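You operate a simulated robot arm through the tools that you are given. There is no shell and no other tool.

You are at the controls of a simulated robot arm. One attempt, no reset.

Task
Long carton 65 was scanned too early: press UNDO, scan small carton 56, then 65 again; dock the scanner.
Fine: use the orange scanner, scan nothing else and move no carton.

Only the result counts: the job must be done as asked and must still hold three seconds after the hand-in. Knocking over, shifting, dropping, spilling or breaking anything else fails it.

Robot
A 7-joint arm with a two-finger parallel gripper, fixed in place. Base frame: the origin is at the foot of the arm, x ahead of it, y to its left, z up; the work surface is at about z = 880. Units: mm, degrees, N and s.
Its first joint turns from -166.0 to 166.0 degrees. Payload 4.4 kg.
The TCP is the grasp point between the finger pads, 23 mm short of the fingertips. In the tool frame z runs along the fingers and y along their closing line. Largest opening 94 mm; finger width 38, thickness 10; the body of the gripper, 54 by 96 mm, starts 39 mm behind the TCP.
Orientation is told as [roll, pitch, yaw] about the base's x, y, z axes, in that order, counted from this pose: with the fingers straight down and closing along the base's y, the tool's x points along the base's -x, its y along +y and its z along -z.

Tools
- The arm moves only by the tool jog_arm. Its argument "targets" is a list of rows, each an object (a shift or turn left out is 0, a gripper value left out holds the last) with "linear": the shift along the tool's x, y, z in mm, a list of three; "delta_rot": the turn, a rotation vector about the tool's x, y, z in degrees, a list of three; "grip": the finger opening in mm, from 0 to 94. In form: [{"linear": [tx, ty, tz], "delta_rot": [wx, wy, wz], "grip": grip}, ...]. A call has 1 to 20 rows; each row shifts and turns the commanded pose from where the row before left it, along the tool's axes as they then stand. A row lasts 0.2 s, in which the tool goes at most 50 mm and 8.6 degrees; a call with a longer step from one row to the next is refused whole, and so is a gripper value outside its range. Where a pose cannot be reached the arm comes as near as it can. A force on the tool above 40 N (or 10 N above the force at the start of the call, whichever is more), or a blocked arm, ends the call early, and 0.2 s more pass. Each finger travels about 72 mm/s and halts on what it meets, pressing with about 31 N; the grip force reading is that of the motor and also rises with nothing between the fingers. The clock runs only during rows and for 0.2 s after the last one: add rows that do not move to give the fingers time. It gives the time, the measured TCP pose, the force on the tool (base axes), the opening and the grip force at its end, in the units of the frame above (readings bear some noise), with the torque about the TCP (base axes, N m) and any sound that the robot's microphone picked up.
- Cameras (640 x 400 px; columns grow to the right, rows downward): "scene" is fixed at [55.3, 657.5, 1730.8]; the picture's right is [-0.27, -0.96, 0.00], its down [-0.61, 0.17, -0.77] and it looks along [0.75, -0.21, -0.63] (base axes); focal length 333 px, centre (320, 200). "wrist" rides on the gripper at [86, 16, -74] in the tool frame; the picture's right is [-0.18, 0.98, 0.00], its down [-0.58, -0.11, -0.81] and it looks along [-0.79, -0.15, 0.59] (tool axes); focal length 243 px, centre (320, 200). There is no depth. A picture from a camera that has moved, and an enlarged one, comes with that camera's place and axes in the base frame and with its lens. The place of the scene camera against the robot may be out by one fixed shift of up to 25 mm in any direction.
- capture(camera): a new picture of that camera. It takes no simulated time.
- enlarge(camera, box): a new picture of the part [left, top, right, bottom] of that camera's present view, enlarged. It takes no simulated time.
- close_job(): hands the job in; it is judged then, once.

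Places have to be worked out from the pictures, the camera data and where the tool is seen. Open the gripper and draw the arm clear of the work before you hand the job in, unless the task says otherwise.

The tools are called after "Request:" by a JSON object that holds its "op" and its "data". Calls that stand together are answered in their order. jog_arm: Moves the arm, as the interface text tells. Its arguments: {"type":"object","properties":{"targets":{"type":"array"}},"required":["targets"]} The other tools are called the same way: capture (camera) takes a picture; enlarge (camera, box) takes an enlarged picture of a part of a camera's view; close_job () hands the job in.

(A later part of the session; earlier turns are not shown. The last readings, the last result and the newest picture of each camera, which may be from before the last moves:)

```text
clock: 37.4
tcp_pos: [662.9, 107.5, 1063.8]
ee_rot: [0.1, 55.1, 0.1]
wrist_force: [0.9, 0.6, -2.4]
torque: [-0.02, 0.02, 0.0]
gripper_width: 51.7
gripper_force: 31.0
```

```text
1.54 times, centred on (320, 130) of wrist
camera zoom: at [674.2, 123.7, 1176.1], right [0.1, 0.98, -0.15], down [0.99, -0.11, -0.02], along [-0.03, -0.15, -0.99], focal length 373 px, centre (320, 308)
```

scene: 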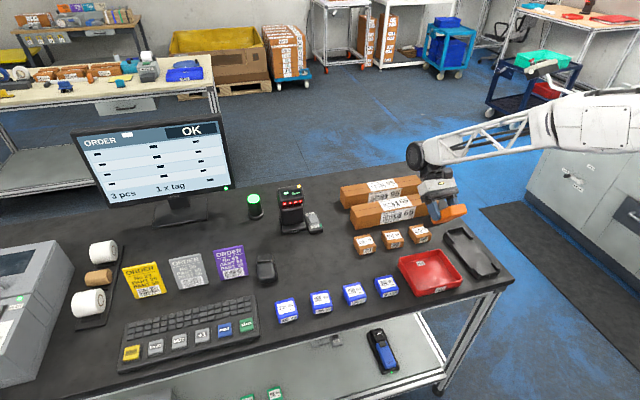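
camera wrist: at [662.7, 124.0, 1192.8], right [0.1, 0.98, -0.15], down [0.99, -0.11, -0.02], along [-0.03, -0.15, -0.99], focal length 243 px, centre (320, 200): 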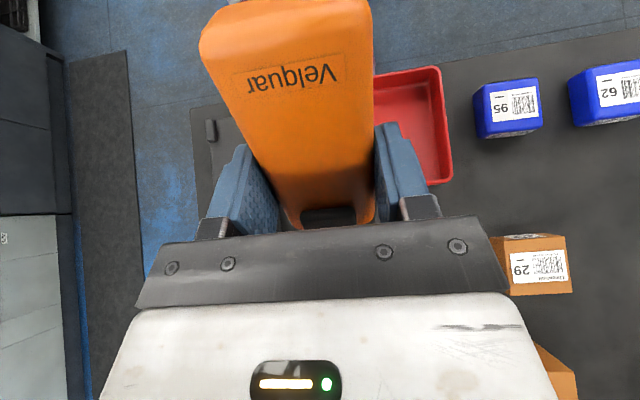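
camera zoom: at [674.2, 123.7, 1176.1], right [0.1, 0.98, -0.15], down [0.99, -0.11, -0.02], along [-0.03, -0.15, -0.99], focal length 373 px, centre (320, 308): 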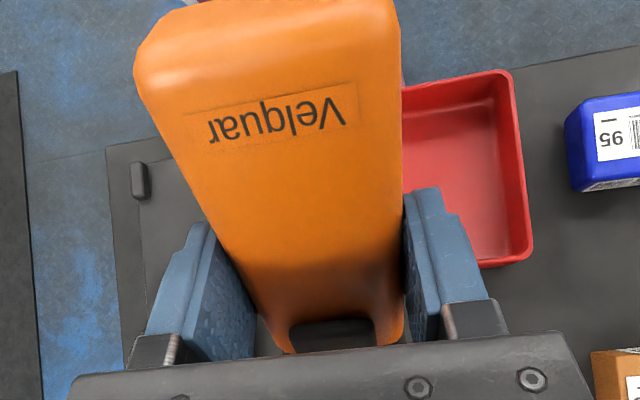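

No read without the trigger, and the display stays OFF, so the black button on the handle must matter. I retrace the exact path back to the dock, so I can seat the scanner and test the button with a fingertip there.

Request:
{"op": "jog_arm", "data": {"targets": [{"linear": [20, 0, 0]}, {"delta_rot": [0, -7.86, 0]}, {"delta_rot": [0, -7.86, 0]}, {"delta_rot": [0, -7.86, 0]}, {"delta_rot": [0, -7.86, 0]}, {"delta_rot": [0, -7.86, 0]}, {"delta_rot": [0, -7.86, 0]}, {"delta_rot": [0, -7.86, 0]}, {"linear": [11.1, -31.9, 15]}, {"linear": [11.1, -31.9, 15]}, {"linear": [11.1, -31.9, 15]}, {"linear": [11.1, -31.9, 15]}, {}]}}

Request:
{"op": "enlarge", "data": {"camera": "scene", "box": [420, 180, 540, 290]}}

Request:
{"op": "capture", "data": {"camera": "wrist"}}

```text
clock: 40.2
tcp_pos: [607.4, -20.7, 1020.1]
ee_rot: [-0.1, 0.1, 0.0]
wrist_force: [0.5, 0.4, -2.5]
torque: [0.01, 0.09, 0.01]
gripper_width: 51.7
gripper_force: 30.8
```

```text
3.64 times, centred on (480, 235) of scene
camera zoom: at [55.3, 657.5, 1730.8], right [-0.27, -0.96, 0.0], down [-0.61, 0.17, -0.77], along [0.75, -0.21, -0.63], focal length 1211 px, centre (-262, 73)
```

zoom: 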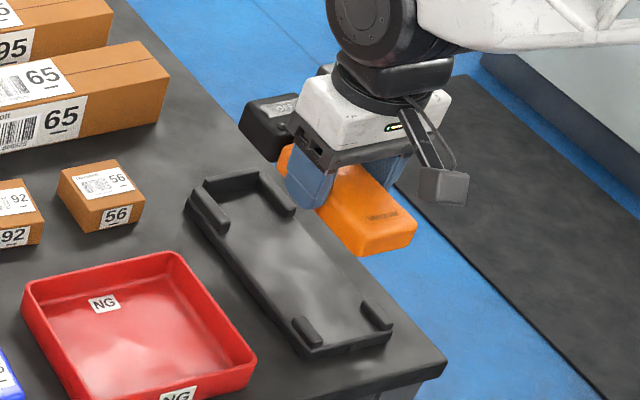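

```text
taken
camera wrist: at [520.1, -4.1, 1093.5], right [0.18, 0.98, 0.0], down [0.58, -0.11, 0.81], along [0.79, -0.15, -0.59], focal length 243 px, centre (320, 200)
```

wrist: 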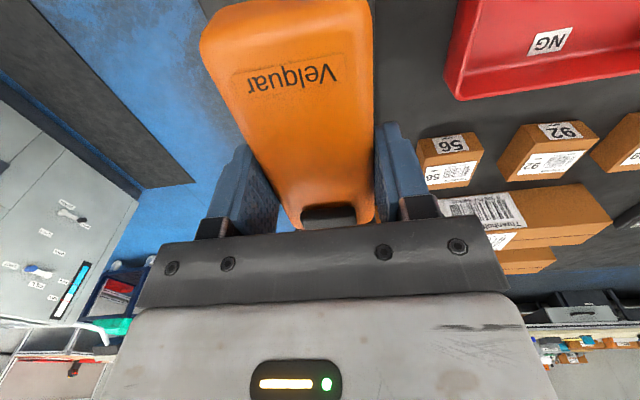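

The scanner is back above the dock. I lower it by the same 95 mm, slowly at the end, to reseat it.

Request:
{"op": "jog_arm", "data": {"targets": [{"linear": [0, 0, 30]}, {"linear": [0, 0, 30]}, {"linear": [0, 0, 15]}, {"linear": [0, 0, 8]}, {"linear": [0, 0, 6]}, {"linear": [0, 0, 3]}, {"linear": [0, 0, 3]}, {}]}}

Request:
{"op": "enlarge", "data": {"camera": "scene", "box": [420, 200, 540, 290]}}

```text
clock: 42.0
tcp_pos: [607.3, -19.2, 924.8]
ee_rot: [0.0, 0.0, 0.2]
wrist_force: [-6.0, 1.0, 14.7]
torque: [0.0, 0.78, -0.05]
gripper_width: 51.6
gripper_force: 30.8
```

```text
4.44 times, centred on (480, 245) of scene
camera zoom: at [55.3, 657.5, 1730.8], right [-0.27, -0.96, 0.0], down [-0.61, 0.17, -0.77], along [0.75, -0.21, -0.63], focal length 1480 px, centre (-391, 0)
```

zoom: 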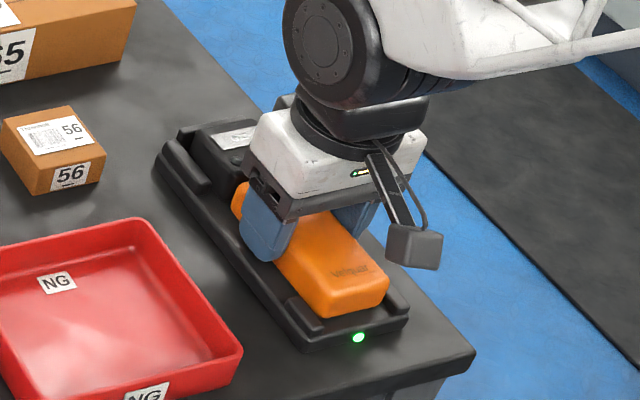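

The dock LED is green again. I release and rise to look at the button.

Request:
{"op": "jog_arm", "data": {"targets": [{"grip": 84}, {}, {}, {"linear": [0, 0, -20]}, {"linear": [0, 0, -40]}, {"linear": [0, 0, -45]}, {"linear": [40, 0, -5]}, {}]}}

Request:
{"op": "enlarge", "data": {"camera": "scene", "box": [430, 210, 520, 285]}}

Request:
{"op": "enlarge", "data": {"camera": "wrist", "box": [220, 20, 440, 200]}}

```text
clock: 43.8
tcp_pos: [567.0, -19.9, 1035.8]
ee_rot: [0.1, 0.2, 0.1]
wrist_force: [0.2, 0.3, 1.0]
torque: [0.01, -0.05, 0.01]
gripper_width: 84.0
gripper_force: 0.0
```

```text
5.33 times, centred on (475, 248) of scene
camera zoom: at [55.3, 657.5, 1730.8], right [-0.27, -0.96, 0.0], down [-0.61, 0.17, -0.77], along [0.75, -0.21, -0.63], focal length 1776 px, centre (-507, -53)
```

zoom: 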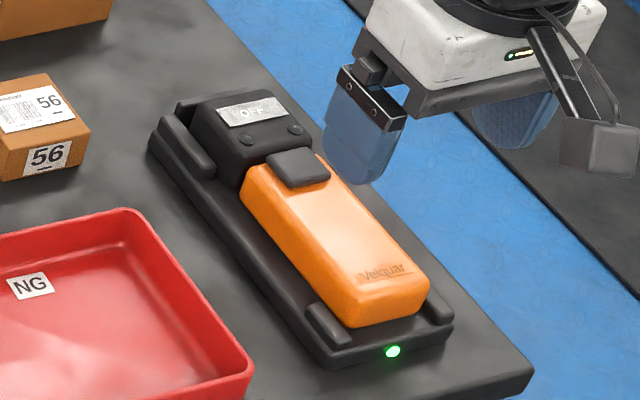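

```text
2.22 times, centred on (330, 110) of wrist
camera zoom: at [480.4, -3.9, 1109.5], right [0.18, 0.98, 0.0], down [0.58, -0.11, 0.81], along [0.79, -0.15, -0.59], focal length 539 px, centre (298, 400)
```

zoom: 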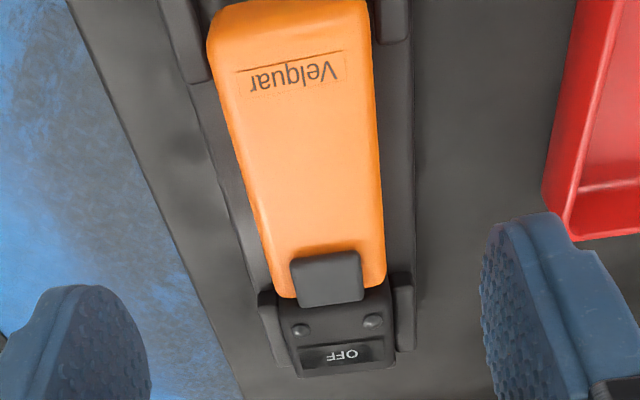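

The button top is at about (628, -19, 940). I close the fingers and press it from above in small steps, listening for a click.

Request:
{"op": "jog_arm", "data": {"targets": [{"linear": [-30.5, 0.5, 0], "grip": 0}, {"linear": [-30.5, 0.5, 0]}, {"linear": [0, 0, 20]}, {"linear": [0, 0, 20]}, {"linear": [0, 0, 20]}, {"linear": [0, 0, 6]}, {}]}}

Request:
{"op": "enlarge", "data": {"camera": "scene", "box": [430, 200, 530, 275]}}

Request:
{"op": "capture", "data": {"camera": "wrist"}}

```text
clock: 45.4
tcp_pos: [627.5, -18.9, 968.0]
ee_rot: [0.0, 0.1, 0.0]
wrist_force: [0.8, 0.2, -0.1]
torque: [0.01, 0.0, -0.01]
gripper_width: 0.0
gripper_force: 31.1
```

```text
5.33 times, centred on (480, 238) of scene
camera zoom: at [55.3, 657.5, 1730.8], right [-0.27, -0.96, 0.0], down [-0.61, 0.17, -0.77], along [0.75, -0.21, -0.63], focal length 1776 px, centre (-533, 0)
```

zoom: 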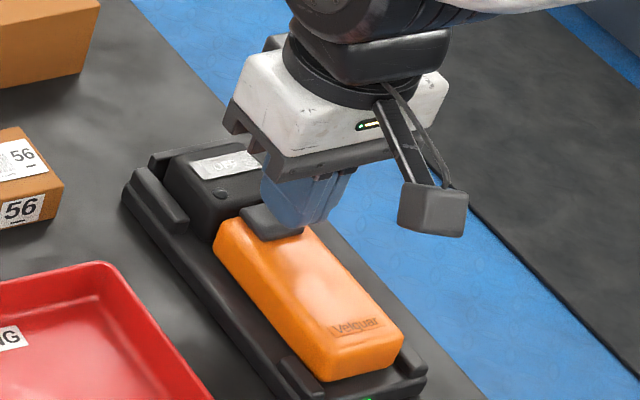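

```text
taken
camera wrist: at [541.3, -2.9, 1042.7], right [0.18, 0.98, 0.0], down [0.58, -0.11, 0.81], along [0.79, -0.15, -0.59], focal length 243 px, centre (320, 200)
```

wrist: 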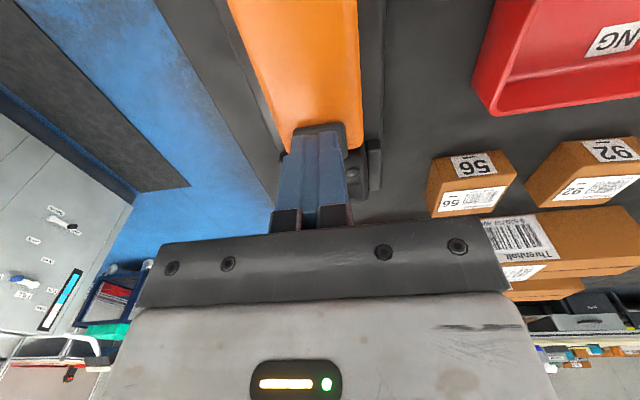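

Aligned over the button. Pressing in 2 mm steps.

Request:
{"op": "jog_arm", "data": {"targets": [{"linear": [0, 0, 2]}, {"linear": [0, 0, 2]}, {"linear": [0, 0, 2]}, {"linear": [0, 0, 2]}, {}]}}

Request:
{"op": "enlarge", "data": {"camera": "scene", "box": [440, 205, 500, 250]}}

```text
clock: 46.6
tcp_pos: [627.8, -18.3, 961.5]
ee_rot: [0.1, 0.0, 0.0]
wrist_force: [0.9, -0.2, 0.4]
torque: [0.0, -0.01, 0.01]
gripper_width: 0.4
gripper_force: 30.8
```

```text
8.89 times, centred on (470, 228) of scene
camera zoom: at [55.3, 657.5, 1730.8], right [-0.27, -0.96, 0.0], down [-0.61, 0.17, -0.77], along [0.75, -0.21, -0.63], focal length 2959 px, centre (-1013, -44)
```

zoom: 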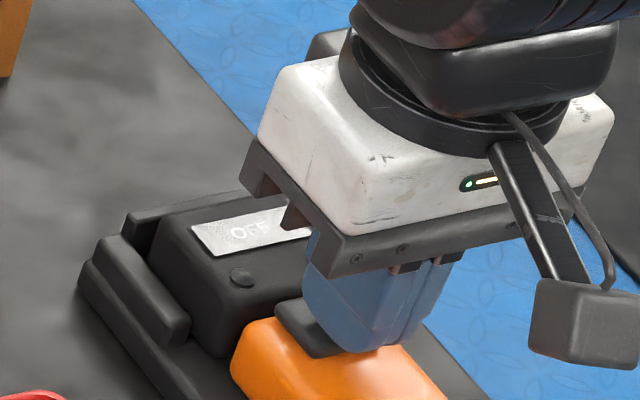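

No contact force yet; continuing down a few more millimetres.

Request:
{"op": "jog_arm", "data": {"targets": [{"linear": [0, 0, 2]}, {"linear": [0, 0, 2]}, {}]}}

Request:
{"op": "enlarge", "data": {"camera": "scene", "box": [440, 205, 500, 250]}}

```text
clock: 47.4
tcp_pos: [627.9, -19.2, 955.6]
ee_rot: [0.0, 0.1, 0.2]
wrist_force: [-0.2, -0.3, 0.6]
torque: [-0.02, -0.01, 0.02]
gripper_width: 0.0
gripper_force: 31.2
```

```text
8.89 times, centred on (470, 228) of scene
camera zoom: at [55.3, 657.5, 1730.8], right [-0.27, -0.96, 0.0], down [-0.61, 0.17, -0.77], along [0.75, -0.21, -0.63], focal length 2959 px, centre (-1013, -44)
```

zoom: 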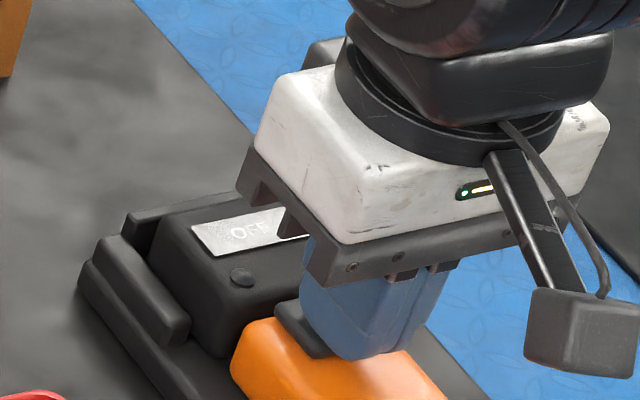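

Still free air at a tip height of ~933. Continuing in small steps.

Request:
{"op": "jog_arm", "data": {"targets": [{"linear": [0, 0, 1.5]}, {"linear": [0, 0, 1.5]}, {}]}}

Request:
{"op": "jog_arm", "data": {"targets": [{"linear": [0, 0, 1.5]}, {}]}}

Request:
{"op": "capture", "data": {"camera": "wrist"}}

Request:
{"op": "enlarge", "data": {"camera": "scene", "box": [440, 205, 500, 250]}}

```text
clock: 48.2
tcp_pos: [627.5, -18.6, 953.6]
ee_rot: [0.1, 0.0, 0.1]
wrist_force: [1.1, 0.6, 2.1]
torque: [0.0, -0.04, -0.02]
gripper_width: 0.0
gripper_force: 31.1
heard: click
```

```text
clock: 48.8
tcp_pos: [627.2, -18.9, 952.2]
ee_rot: [0.0, 0.1, 0.1]
wrist_force: [0.8, 2.0, 3.3]
torque: [0.08, -0.09, 0.02]
gripper_width: 0.1
gripper_force: 31.1
```

```text
taken
camera wrist: at [541.2, -2.8, 1026.1], right [0.18, 0.98, 0.0], down [0.58, -0.11, 0.81], along [0.79, -0.15, -0.59], focal length 243 px, centre (320, 200)
```

wrist: 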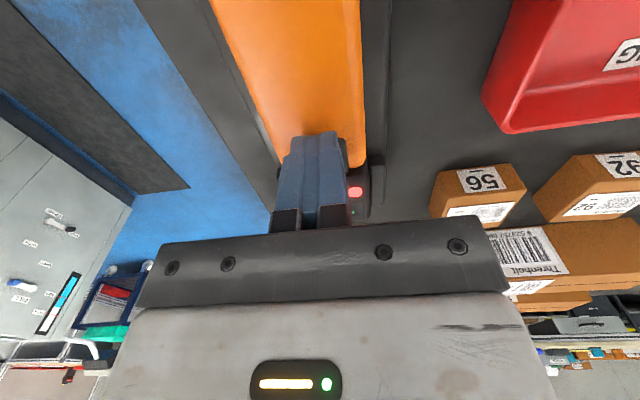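

```text
8.89 times, centred on (470, 228) of scene
camera zoom: at [55.3, 657.5, 1730.8], right [-0.27, -0.96, 0.0], down [-0.61, 0.17, -0.77], along [0.75, -0.21, -0.63], focal length 2959 px, centre (-1013, -44)
```

zoom: 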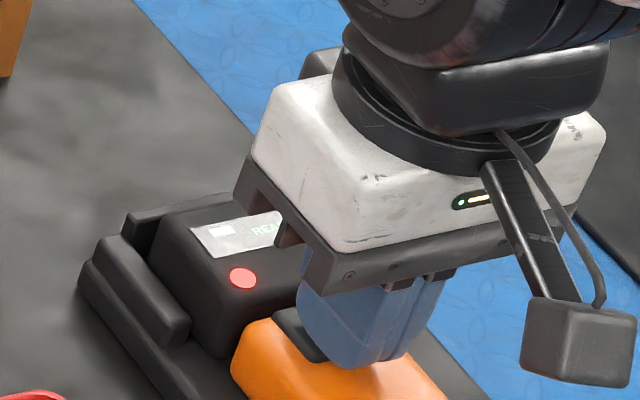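

A click: the display changed and an LED lit red. I lift off to see whether it stays on.

Request:
{"op": "jog_arm", "data": {"targets": [{"linear": [0, 0, -10]}, {"linear": [0, 0, -30]}, {"linear": [10, 0, -40]}, {"linear": [40, 0, -10]}, {}]}}

Request:
{"op": "enlarge", "data": {"camera": "scene", "box": [440, 205, 500, 250]}}

Request:
{"op": "enlarge", "data": {"camera": "wrist", "box": [220, 20, 440, 200]}}

Request:
{"op": "enlarge", "data": {"camera": "scene", "box": [60, 110, 340, 250]}}

```text
clock: 50.0
tcp_pos: [577.9, -19.7, 1040.3]
ee_rot: [0.0, 0.1, 0.1]
wrist_force: [0.2, -0.1, -0.1]
torque: [-0.02, -0.02, 0.08]
gripper_width: 0.1
gripper_force: 31.0
```

```text
8.89 times, centred on (470, 228) of scene
camera zoom: at [55.3, 657.5, 1730.8], right [-0.27, -0.96, 0.0], down [-0.61, 0.17, -0.77], along [0.75, -0.21, -0.63], focal length 2959 px, centre (-1013, -44)
```

zoom: 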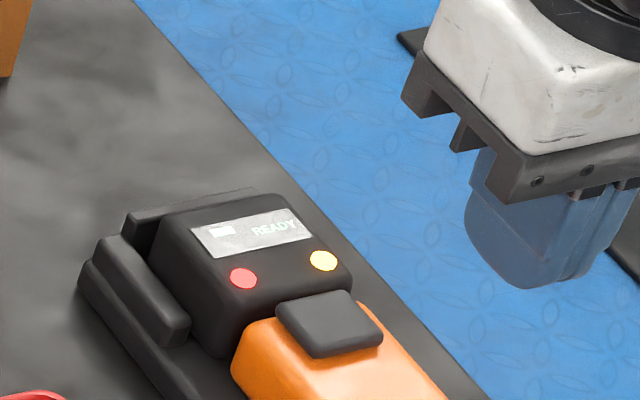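

```text
2.22 times, centred on (330, 110) of wrist
camera zoom: at [491.0, -3.1, 1116.1], right [0.18, 0.98, 0.0], down [0.58, -0.11, 0.81], along [0.79, -0.15, -0.59], focal length 539 px, centre (298, 400)
```

zoom: 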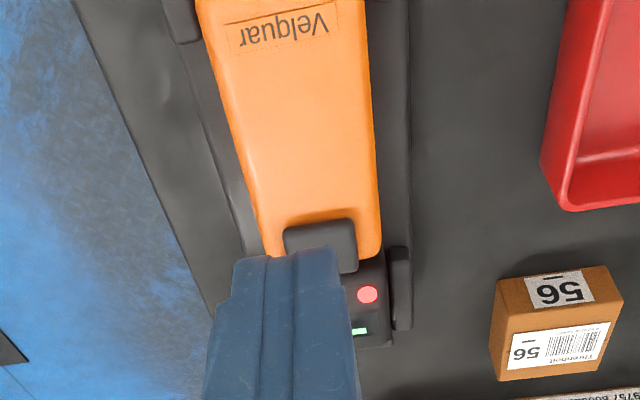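

```text
2.29 times, centred on (200, 180) of scene
camera zoom: at [55.3, 657.5, 1730.8], right [-0.27, -0.96, 0.0], down [-0.61, 0.17, -0.77], along [0.75, -0.21, -0.63], focal length 761 px, centre (594, 246)
```

zoom: 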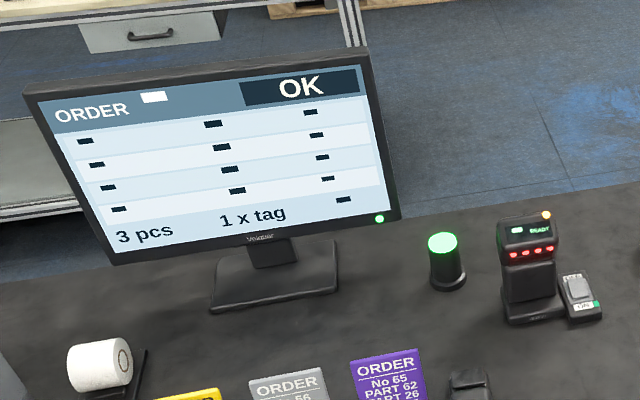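

The button toggled it on: the display reads READY with red and yellow LEDs, so it now reads whatever enters its beam — the approach path matters. Before picking it up I take a closer look at carton 56 and 65's label to pin down the barcode positions.

Request:
{"op": "jog_arm", "data": {"targets": [{"linear": [-37, 25, 8], "grip": 94}, {"linear": [-37, 25, 8]}, {"linear": [-37, 25, 8]}, {"linear": [-37, 25, 8]}, {"linear": [-37, 25, 8]}, {}]}}

Request:
{"op": "capture", "data": {"camera": "wrist"}}

Request:
{"op": "enlarge", "data": {"camera": "wrist", "box": [200, 0, 500, 180]}}

```text
clock: 51.4
tcp_pos: [763.6, 107.3, 1002.1]
ee_rot: [0.0, 0.2, 0.1]
wrist_force: [0.4, -0.3, 0.5]
torque: [0.02, -0.01, -0.01]
gripper_width: 94.0
gripper_force: 0.1
```

```text
taken
camera wrist: at [676.3, 123.0, 1076.2], right [0.18, 0.98, 0.0], down [0.58, -0.11, 0.81], along [0.79, -0.15, -0.59], focal length 243 px, centre (320, 200)
```

wrist: 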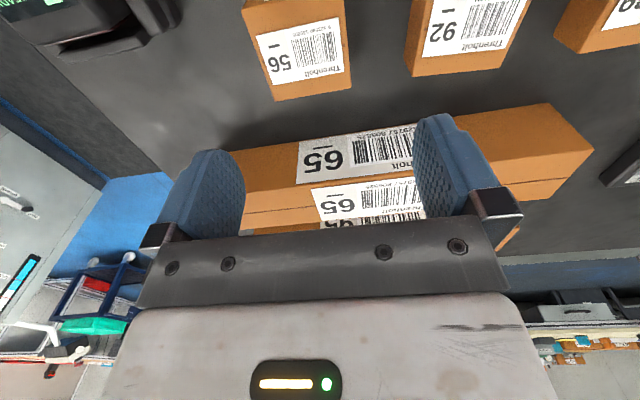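

```text
2.13 times, centred on (350, 90) of wrist
camera zoom: at [676.3, 123.0, 1076.2], right [0.18, 0.98, 0.0], down [0.58, -0.11, 0.81], along [0.79, -0.15, -0.59], focal length 518 px, centre (256, 435)
```

zoom: 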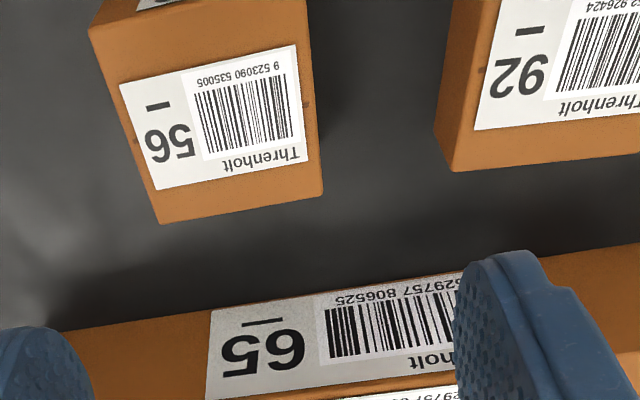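

Carton 56's barcode is confirmed at (741, 109, 913) with 92's about 93 mm further left. The front face of 65 is at x≈834; I shift left to see its whole barcode.

Request:
{"op": "jog_arm", "data": {"targets": [{"linear": [0, 40, -5]}, {"linear": [0, 40, -5]}, {}]}}

Request:
{"op": "enlarge", "data": {"camera": "wrist", "box": [180, 60, 480, 240]}}

Request:
{"op": "enlarge", "data": {"camera": "scene", "box": [440, 205, 500, 250]}}

```text
clock: 52.2
tcp_pos: [762.3, 187.6, 1012.0]
ee_rot: [0.0, 0.1, 0.1]
wrist_force: [0.1, -0.4, 1.1]
torque: [0.01, 0.02, 0.01]
gripper_width: 94.1
gripper_force: 0.1
```

```text
2.13 times, centred on (330, 150) of wrist
camera zoom: at [675.9, 203.6, 1086.0], right [0.18, 0.98, 0.0], down [0.58, -0.11, 0.81], along [0.79, -0.15, -0.59], focal length 518 px, centre (299, 307)
```

zoom: 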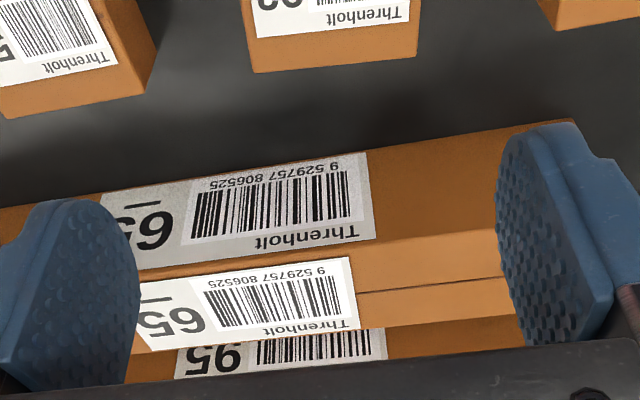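

```text
8.89 times, centred on (470, 228) of scene
camera zoom: at [55.3, 657.5, 1730.8], right [-0.27, -0.96, 0.0], down [-0.61, 0.17, -0.77], along [0.75, -0.21, -0.63], focal length 2959 px, centre (-1013, -44)
```

zoom: 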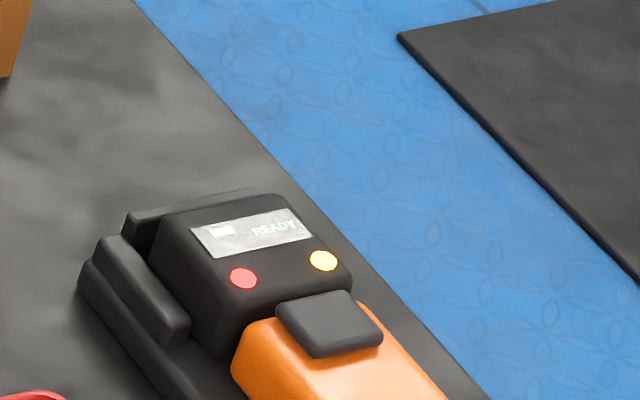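

65's front barcode centre is at (834, 162, 909), and the scanner still shows READY. I return by the exact commanded offset to the same grasp pose on the handle.

Request:
{"op": "jog_arm", "data": {"targets": [{"linear": [26, -34, 0], "grip": 84}, {"linear": [26, -34, 0]}, {"linear": [26, -34, 0]}, {"linear": [26, -34, 0]}, {"linear": [26, -35, 0]}, {"linear": [26, -35, 0]}, {"linear": [0, 0, 30]}, {"linear": [0, 0, 30]}, {"linear": [0, 0, 15]}, {"linear": [0, 0, 6.5]}, {"linear": [0, 0, 6]}, {}]}}

Request:
{"op": "capture", "data": {"camera": "wrist"}}

Request:
{"op": "enlarge", "data": {"camera": "scene", "box": [420, 200, 540, 290]}}

```text
clock: 54.8
tcp_pos: [606.4, -19.0, 923.9]
ee_rot: [0.0, 0.1, 0.1]
wrist_force: [-1.4, 0.0, 0.1]
torque: [-0.02, 0.01, -0.01]
gripper_width: 84.0
gripper_force: 0.0
```

```text
taken
camera wrist: at [519.8, -3.9, 998.7], right [0.18, 0.98, 0.0], down [0.58, -0.11, 0.81], along [0.79, -0.15, -0.59], focal length 243 px, centre (320, 200)
```

wrist: 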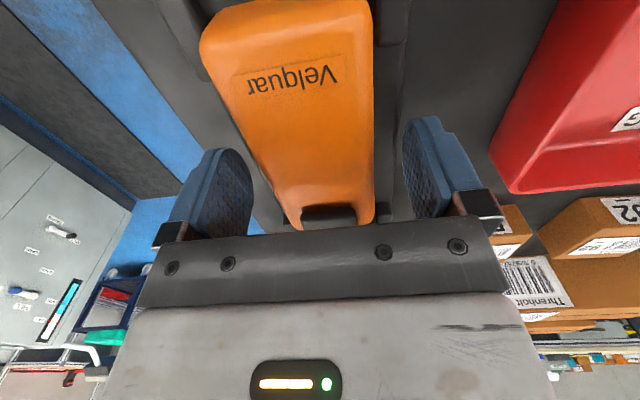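

```text
4.44 times, centred on (480, 245) of scene
camera zoom: at [55.3, 657.5, 1730.8], right [-0.27, -0.96, 0.0], down [-0.61, 0.17, -0.77], along [0.75, -0.21, -0.63], focal length 1480 px, centre (-391, 0)
```

zoom: 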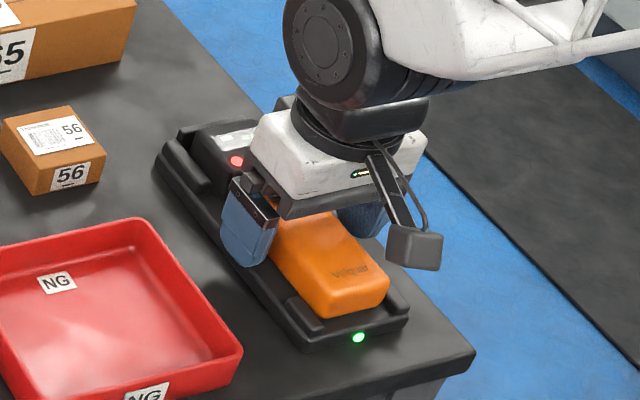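

Same alignment as before, scanner on. Closing, lifting straight up, then moving to the right (away from all barcodes) while the beam stays level.

Request:
{"op": "jog_arm", "data": {"targets": [{"grip": 60}, {"grip": 20}, {}, {}, {"linear": [0, 0, -5]}, {"linear": [0, 0, -10]}, {"linear": [0, 0, -20]}, {"linear": [0, 0, -30]}, {"linear": [0, 0, -30]}, {"linear": [0, -35, -20]}, {"linear": [0, -35, -20]}, {"linear": [0, -30, -20]}, {}]}}

Request:
{"op": "capture", "data": {"camera": "scene"}}

Request:
{"op": "enlarge", "data": {"camera": "scene", "box": [450, 170, 590, 270]}}

```text
clock: 57.6
tcp_pos: [607.1, -118.9, 1078.6]
ee_rot: [0.0, 0.1, 0.1]
wrist_force: [-0.9, -0.1, -1.7]
torque: [0.02, 0.03, 0.01]
gripper_width: 51.7
gripper_force: 31.2
```

```text
taken
```

scene: 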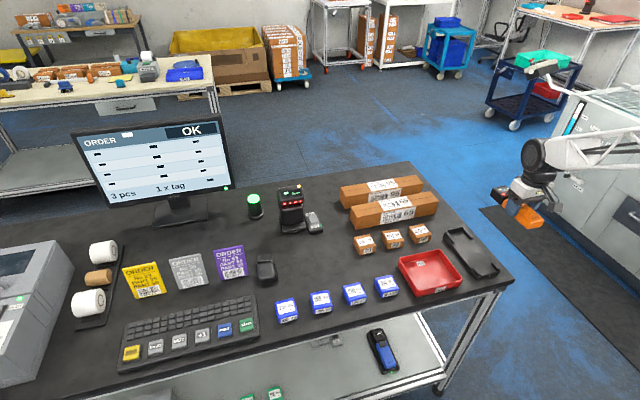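

```text
4.00 times, centred on (520, 220) of scene
camera zoom: at [55.3, 657.5, 1730.8], right [-0.27, -0.96, 0.0], down [-0.61, 0.17, -0.77], along [0.75, -0.21, -0.63], focal length 1332 px, centre (-480, 120)
```

zoom: 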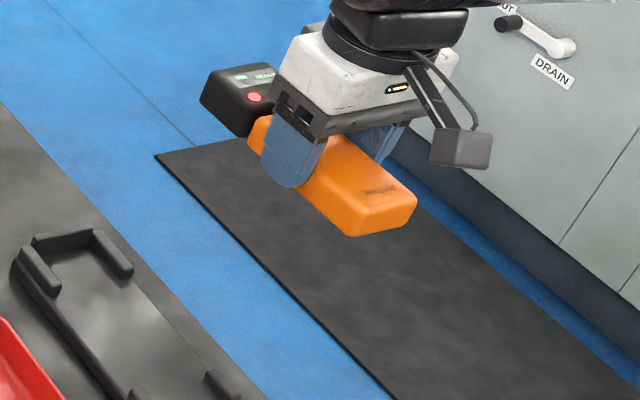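

Still READY, 3 pcs. I pitch the head 60° down here, off to the side, then slide left in the tilted pose to just short of carton 56.

Request:
{"op": "jog_arm", "data": {"targets": [{"delta_rot": [0, 8.57, 0]}, {"delta_rot": [0, 8.57, 0]}, {"delta_rot": [0, 8.57, 0]}, {"delta_rot": [0, 8.57, 0]}, {"delta_rot": [0, 8.57, 0]}, {"delta_rot": [0, 8.57, 0]}, {"delta_rot": [0, 8.57, 0]}, {"linear": [-17.7, 0, -22.7]}, {"linear": [-17.7, 0, -22.7]}, {"linear": [0, 40, 0]}, {"linear": [0, 40, 0]}, {"linear": [0, 40, 0]}, {"linear": [0, 40, 0]}, {}]}}

Request:
{"op": "enlarge", "data": {"camera": "scene", "box": [370, 170, 530, 270]}}

Request:
{"op": "enlarge", "data": {"camera": "scene", "box": [60, 110, 340, 250]}}

```text
clock: 60.6
tcp_pos: [663.7, 40.9, 1072.2]
ee_rot: [0.1, 60.0, 0.1]
wrist_force: [-0.3, 0.0, -2.4]
torque: [0.01, 0.01, 0.02]
gripper_width: 51.8
gripper_force: 31.2
```

```text
4.00 times, centred on (450, 220) of scene
camera zoom: at [55.3, 657.5, 1730.8], right [-0.27, -0.96, 0.0], down [-0.61, 0.17, -0.77], along [0.75, -0.21, -0.63], focal length 1332 px, centre (-200, 120)
```

zoom: 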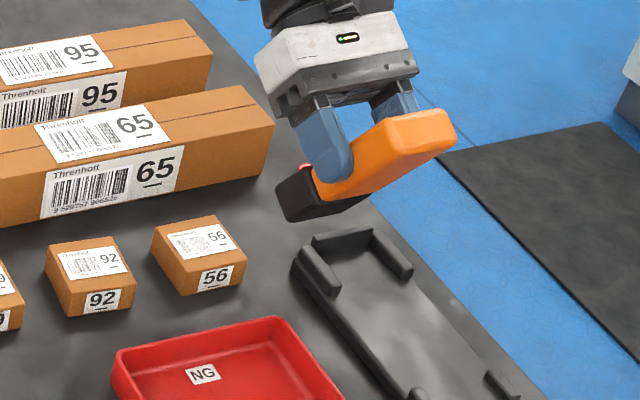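

```text
2.29 times, centred on (200, 180) of scene
camera zoom: at [55.3, 657.5, 1730.8], right [-0.27, -0.96, 0.0], down [-0.61, 0.17, -0.77], along [0.75, -0.21, -0.63], focal length 761 px, centre (594, 246)
```

zoom: 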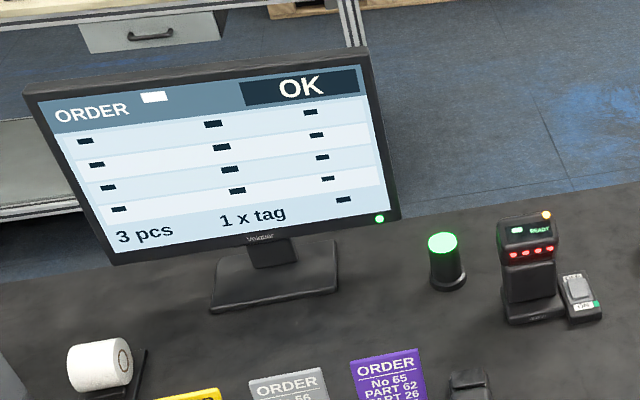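

Nothing read yet, count still 3. Sliding toward 56's barcode in short steps, listening for a beep.

Request:
{"op": "jog_arm", "data": {"targets": [{"linear": [0, 15, 0]}, {"linear": [0, 15, 0]}, {}]}}

```text
clock: 61.4
tcp_pos: [663.7, 70.8, 1071.0]
ee_rot: [0.1, 60.1, 0.1]
wrist_force: [-0.9, -0.2, -2.4]
torque: [-0.02, 0.01, 0.02]
gripper_width: 51.7
gripper_force: 31.3
```

Still silent at y=71. Next 15 mm steps.

Request:
{"op": "jog_arm", "data": {"targets": [{"linear": [0, 15, 0]}, {}]}}

```text
clock: 62.0
tcp_pos: [663.4, 86.8, 1071.4]
ee_rot: [0.1, 60.1, 0.0]
wrist_force: [0.3, 0.4, -1.8]
torque: [-0.01, -0.01, -0.03]
gripper_width: 51.7
gripper_force: 30.7
```

Silent at y=87. Another step toward the barcode centre.

Request:
{"op": "jog_arm", "data": {"targets": [{"linear": [0, 12, 0]}, {}]}}

```text
clock: 62.6
tcp_pos: [664.8, 98.2, 1071.0]
ee_rot: [0.1, 60.1, 0.1]
wrist_force: [-0.1, -0.6, -2.8]
torque: [0.02, 0.0, -0.01]
gripper_width: 51.9
gripper_force: 30.8
```

Silent at y=98. Moving onto the centre at y=109.

Request:
{"op": "jog_arm", "data": {"targets": [{"linear": [0, 11, 0]}, {}, {}]}}

Request:
{"op": "enlarge", "data": {"camera": "scene", "box": [370, 170, 530, 270]}}

Request:
{"op": "enlarge", "data": {"camera": "scene", "box": [60, 110, 340, 250]}}

```text
clock: 63.4
tcp_pos: [663.6, 109.5, 1071.6]
ee_rot: [0.2, 60.1, 0.0]
wrist_force: [0.2, 0.3, -3.0]
torque: [-0.02, 0.01, -0.01]
gripper_width: 51.9
gripper_force: 30.4
```

```text
4.00 times, centred on (450, 220) of scene
camera zoom: at [55.3, 657.5, 1730.8], right [-0.27, -0.96, 0.0], down [-0.61, 0.17, -0.77], along [0.75, -0.21, -0.63], focal length 1332 px, centre (-200, 120)
```

zoom: 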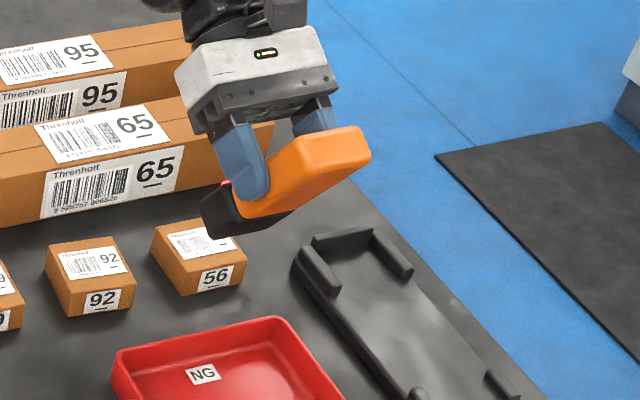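

```text
2.29 times, centred on (200, 180) of scene
camera zoom: at [55.3, 657.5, 1730.8], right [-0.27, -0.96, 0.0], down [-0.61, 0.17, -0.77], along [0.75, -0.21, -0.63], focal length 761 px, centre (594, 246)
```

zoom: 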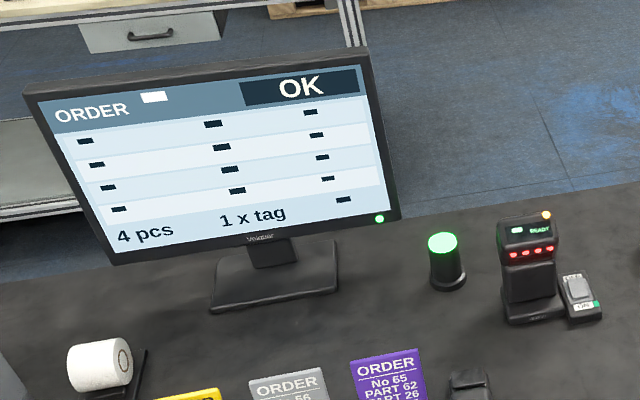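

The count went to 4 pcs: carton 56 has been read. I back straight out to the right at once, and recheck the count.

Request:
{"op": "jog_arm", "data": {"targets": [{"linear": [0, -45, 0]}, {"linear": [0, -45, 0]}, {"linear": [0, -45, 0]}, {"linear": [0, -45, 0]}, {}]}}

Request:
{"op": "enlarge", "data": {"camera": "scene", "box": [60, 110, 340, 250]}}

Request:
{"op": "enlarge", "data": {"camera": "scene", "box": [420, 170, 580, 270]}}

```text
clock: 64.6
tcp_pos: [665.5, -72.3, 1070.9]
ee_rot: [0.1, 60.0, 0.1]
wrist_force: [0.3, 0.9, -2.6]
torque: [0.03, -0.02, 0.02]
gripper_width: 51.9
gripper_force: 30.9
```

```text
2.29 times, centred on (200, 180) of scene
camera zoom: at [55.3, 657.5, 1730.8], right [-0.27, -0.96, 0.0], down [-0.61, 0.17, -0.77], along [0.75, -0.21, -0.63], focal length 761 px, centre (594, 246)
```

zoom: 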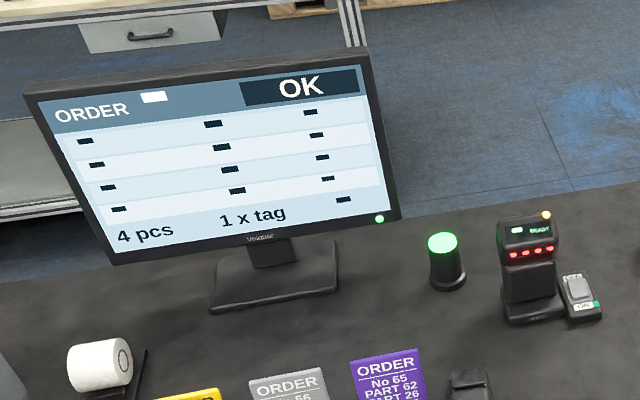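

```text
4.00 times, centred on (500, 220) of scene
camera zoom: at [55.3, 657.5, 1730.8], right [-0.27, -0.96, 0.0], down [-0.61, 0.17, -0.77], along [0.75, -0.21, -0.63], focal length 1332 px, centre (-400, 120)
```

zoom: 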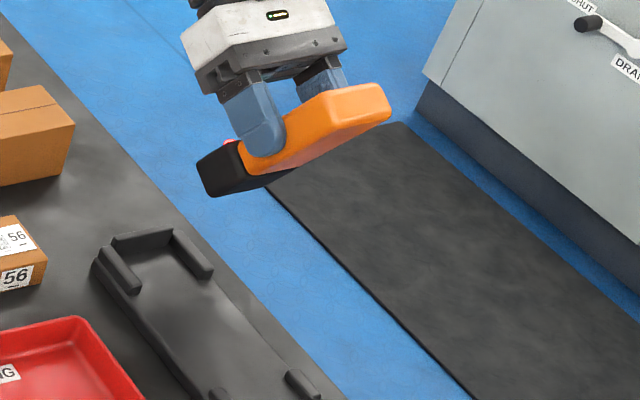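

Count holds at 4. I ease the pitch to 30° here off to the side, set the height for 65's front face (clear over carton 56's top by ~18 mm), then slide left to just short of its barcode.

Request:
{"op": "jog_arm", "data": {"targets": [{"delta_rot": [0, -7.5, 0]}, {"delta_rot": [0, -7.5, 0]}, {"delta_rot": [0, -7.5, 0]}, {"delta_rot": [0, -7.5, 0]}, {"linear": [-25, 0, 19]}, {"linear": [-25, 0, 19]}, {}]}}

Request:
{"op": "enlarge", "data": {"camera": "scene", "box": [400, 170, 560, 270]}}

Request:
{"op": "capture", "data": {"camera": "wrist"}}

```text
clock: 66.2
tcp_pos: [688.3, -69.9, 1013.1]
ee_rot: [-0.1, 30.2, 0.1]
wrist_force: [0.3, 0.7, -3.1]
torque: [-0.01, 0.02, 0.0]
gripper_width: 52.0
gripper_force: 31.2
```

```text
4.00 times, centred on (480, 220) of scene
camera zoom: at [55.3, 657.5, 1730.8], right [-0.27, -0.96, 0.0], down [-0.61, 0.17, -0.77], along [0.75, -0.21, -0.63], focal length 1332 px, centre (-320, 120)
```

zoom: 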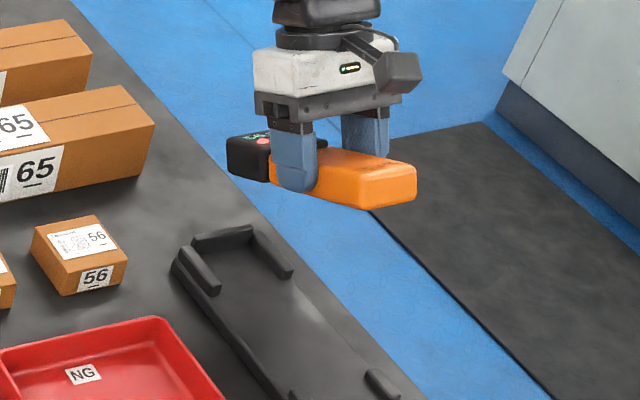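

```text
taken
camera wrist: at [650.4, -54.4, 1120.7], right [0.16, 0.98, -0.09], down [0.91, -0.11, 0.41], along [0.39, -0.15, -0.91], focal length 243 px, centre (320, 200)
```

wrist: 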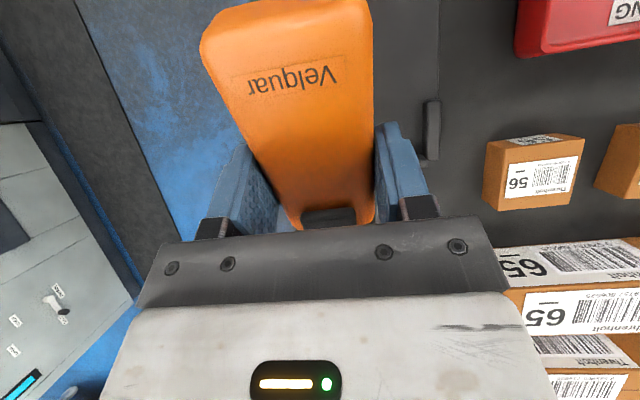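

The pose is right, only ~6 mm high; I trim that and slide left toward 65, stopping short of the barcode at y≈100.

Request:
{"op": "jog_arm", "data": {"targets": [{"linear": [-2, 0, 3.5]}, {"linear": [0, 42.5, 0]}, {"linear": [0, 42.5, 0]}, {"linear": [0, 42.5, 0]}, {"linear": [0, 42.5, 0]}, {}]}}

Request:
{"op": "enlarge", "data": {"camera": "scene", "box": [340, 170, 500, 270]}}

Request:
{"op": "enlarge", "data": {"camera": "scene", "box": [60, 110, 340, 250]}}

```text
clock: 67.6
tcp_pos: [687.0, 100.2, 1009.4]
ee_rot: [-0.1, 30.2, 0.1]
wrist_force: [0.4, 1.0, -2.4]
torque: [0.01, -0.01, 0.02]
gripper_width: 51.8
gripper_force: 31.0
```

```text
4.00 times, centred on (420, 220) of scene
camera zoom: at [55.3, 657.5, 1730.8], right [-0.27, -0.96, 0.0], down [-0.61, 0.17, -0.77], along [0.75, -0.21, -0.63], focal length 1332 px, centre (-80, 120)
```

zoom: 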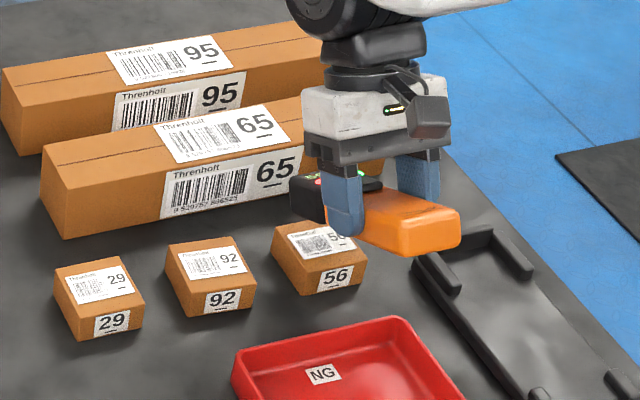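

```text
2.29 times, centred on (200, 180) of scene
camera zoom: at [55.3, 657.5, 1730.8], right [-0.27, -0.96, 0.0], down [-0.61, 0.17, -0.77], along [0.75, -0.21, -0.63], focal length 761 px, centre (594, 246)
```

zoom: 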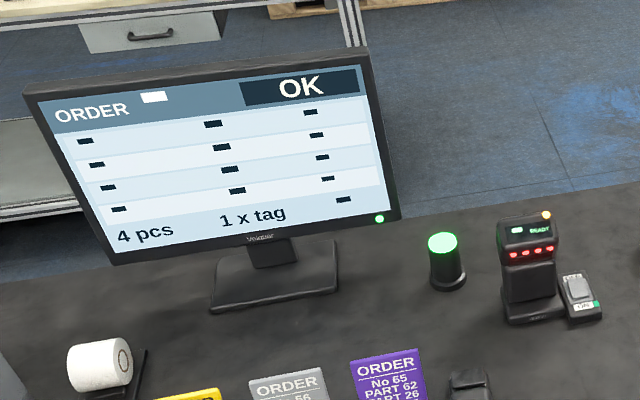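

Count still 4. Stepping left toward 65's barcode, checking the count each time.

Request:
{"op": "jog_arm", "data": {"targets": [{"linear": [0, 15, 0]}, {"linear": [0, 15, 0]}, {}]}}

Request:
{"op": "enlarge", "data": {"camera": "scene", "box": [60, 110, 340, 250]}}

```text
clock: 68.4
tcp_pos: [688.4, 128.5, 1007.4]
ee_rot: [0.0, 30.1, 0.1]
wrist_force: [-0.1, -0.9, -2.1]
torque: [-0.02, 0.03, 0.02]
gripper_width: 51.8
gripper_force: 30.7
```

```text
2.29 times, centred on (200, 180) of scene
camera zoom: at [55.3, 657.5, 1730.8], right [-0.27, -0.96, 0.0], down [-0.61, 0.17, -0.77], along [0.75, -0.21, -0.63], focal length 761 px, centre (594, 246)
```

zoom: 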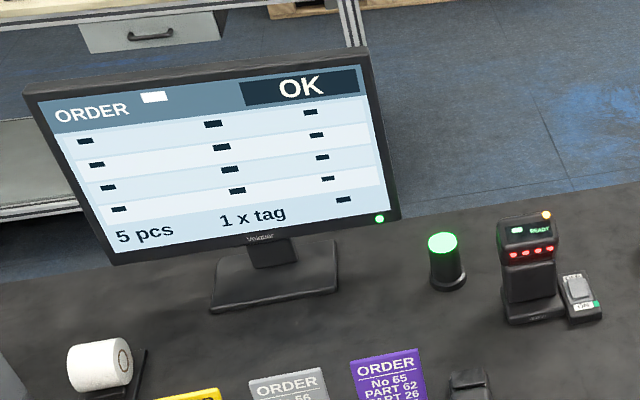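

The count is 5: 65 has been read. I withdraw to the right immediately and recheck.

Request:
{"op": "jog_arm", "data": {"targets": [{"linear": [0, -45, 0]}, {"linear": [0, -45, 0]}, {"linear": [0, -45, 0]}, {"linear": [0, -45, 0]}, {"linear": [0, -45, 0]}, {}]}}

Request:
{"op": "enlarge", "data": {"camera": "scene", "box": [60, 110, 340, 250]}}

Request:
{"op": "enlarge", "data": {"camera": "scene", "box": [340, 170, 560, 290]}}

```text
clock: 69.8
tcp_pos: [688.4, -98.1, 1009.6]
ee_rot: [0.1, 30.2, 0.1]
wrist_force: [0.5, 0.4, -2.6]
torque: [0.01, 0.08, -0.04]
gripper_width: 51.7
gripper_force: 31.5
```

```text
2.29 times, centred on (200, 180) of scene
camera zoom: at [55.3, 657.5, 1730.8], right [-0.27, -0.96, 0.0], down [-0.61, 0.17, -0.77], along [0.75, -0.21, -0.63], focal length 761 px, centre (594, 246)
```

zoom: 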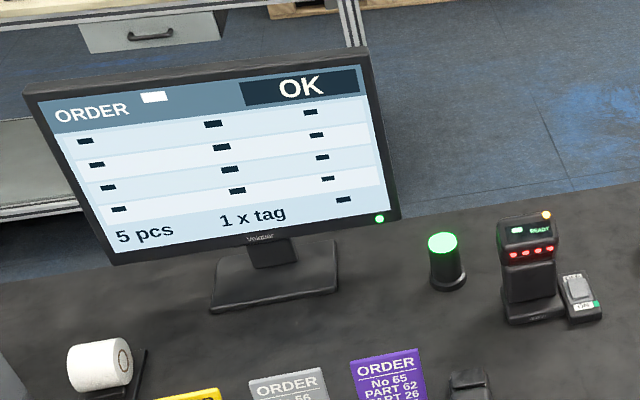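

```text
2.91 times, centred on (450, 230) of scene
camera zoom: at [55.3, 657.5, 1730.8], right [-0.27, -0.96, 0.0], down [-0.61, 0.17, -0.77], along [0.75, -0.21, -0.63], focal length 968 px, centre (-58, 113)
```

zoom: 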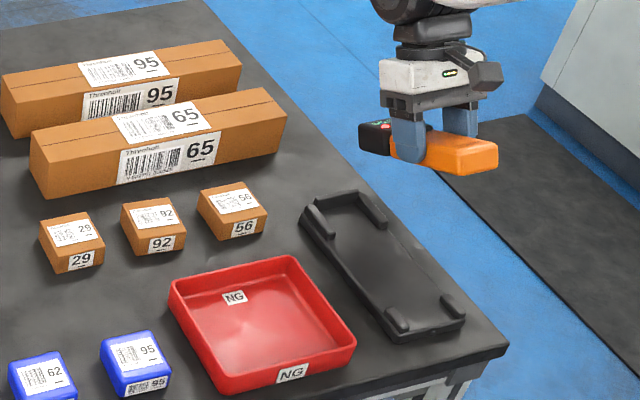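

Count is stable at 5 and all cartons look untouched. Now I level the scanner and return by the exact commanded offsets to above the dock.

Request:
{"op": "jog_arm", "data": {"targets": [{"delta_rot": [0, -7.4975, 0]}, {"delta_rot": [0, -7.4975, 0]}, {"delta_rot": [0, -7.4975, 0]}, {"delta_rot": [0, -7.4975, 0]}, {"linear": [27.1, 25.67, -3.3]}, {"linear": [27.1, 25.67, -3.3]}, {"linear": [27.1, 25.67, -3.3]}, {}, {}]}}

Request:
{"op": "capture", "data": {"camera": "wrist"}}

Request:
{"op": "enlarge", "data": {"camera": "scene", "box": [420, 180, 540, 290]}}

```text
clock: 71.8
tcp_pos: [607.6, -20.8, 1019.6]
ee_rot: [0.0, 0.1, 0.1]
wrist_force: [-0.4, -0.2, -2.1]
torque: [0.04, 0.05, -0.03]
gripper_width: 51.8
gripper_force: 31.1
```

```text
taken
camera wrist: at [520.0, -4.7, 1094.3], right [0.18, 0.98, 0.0], down [0.58, -0.11, 0.81], along [0.79, -0.15, -0.59], focal length 243 px, centre (320, 200)
```

wrist: 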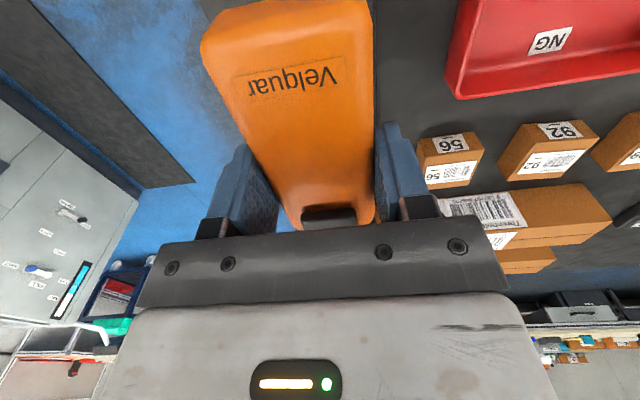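

```text
3.64 times, centred on (480, 235) of scene
camera zoom: at [55.3, 657.5, 1730.8], right [-0.27, -0.96, 0.0], down [-0.61, 0.17, -0.77], along [0.75, -0.21, -0.63], focal length 1211 px, centre (-262, 73)
```

zoom: 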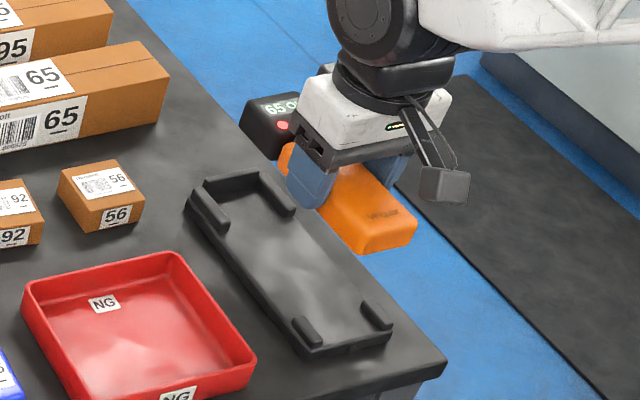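

The scanner's display reads "65 OK", and the pose matches the earlier pre-dock view exactly. Lowering into the dock as before.

Request:
{"op": "jog_arm", "data": {"targets": [{"linear": [0, 0, 30]}, {"linear": [0, 0, 30]}, {"linear": [0, 0, 15]}, {"linear": [0, 0, 8]}, {"linear": [0, 0, 6]}, {"linear": [0, 0, 3]}, {"linear": [0, 0, 3]}, {}]}}

Request:
{"op": "enlarge", "data": {"camera": "scene", "box": [420, 200, 540, 290]}}

```text
clock: 73.6
tcp_pos: [606.9, -20.2, 925.7]
ee_rot: [0.0, 0.1, 0.1]
wrist_force: [-2.1, -0.4, 6.6]
torque: [-0.11, 0.71, -0.02]
gripper_width: 51.8
gripper_force: 31.2
```

```text
4.44 times, centred on (480, 245) of scene
camera zoom: at [55.3, 657.5, 1730.8], right [-0.27, -0.96, 0.0], down [-0.61, 0.17, -0.77], along [0.75, -0.21, -0.63], focal length 1480 px, centre (-391, 0)
```

zoom: 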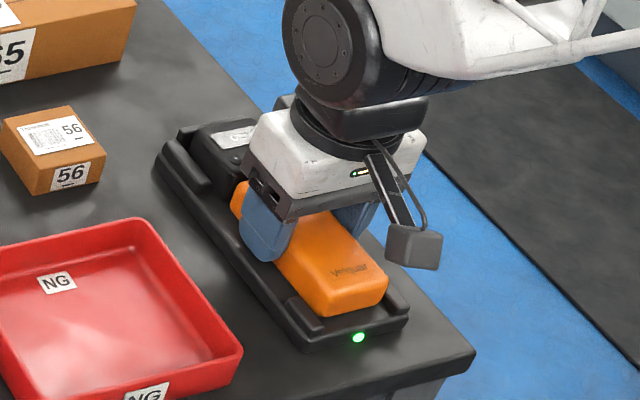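

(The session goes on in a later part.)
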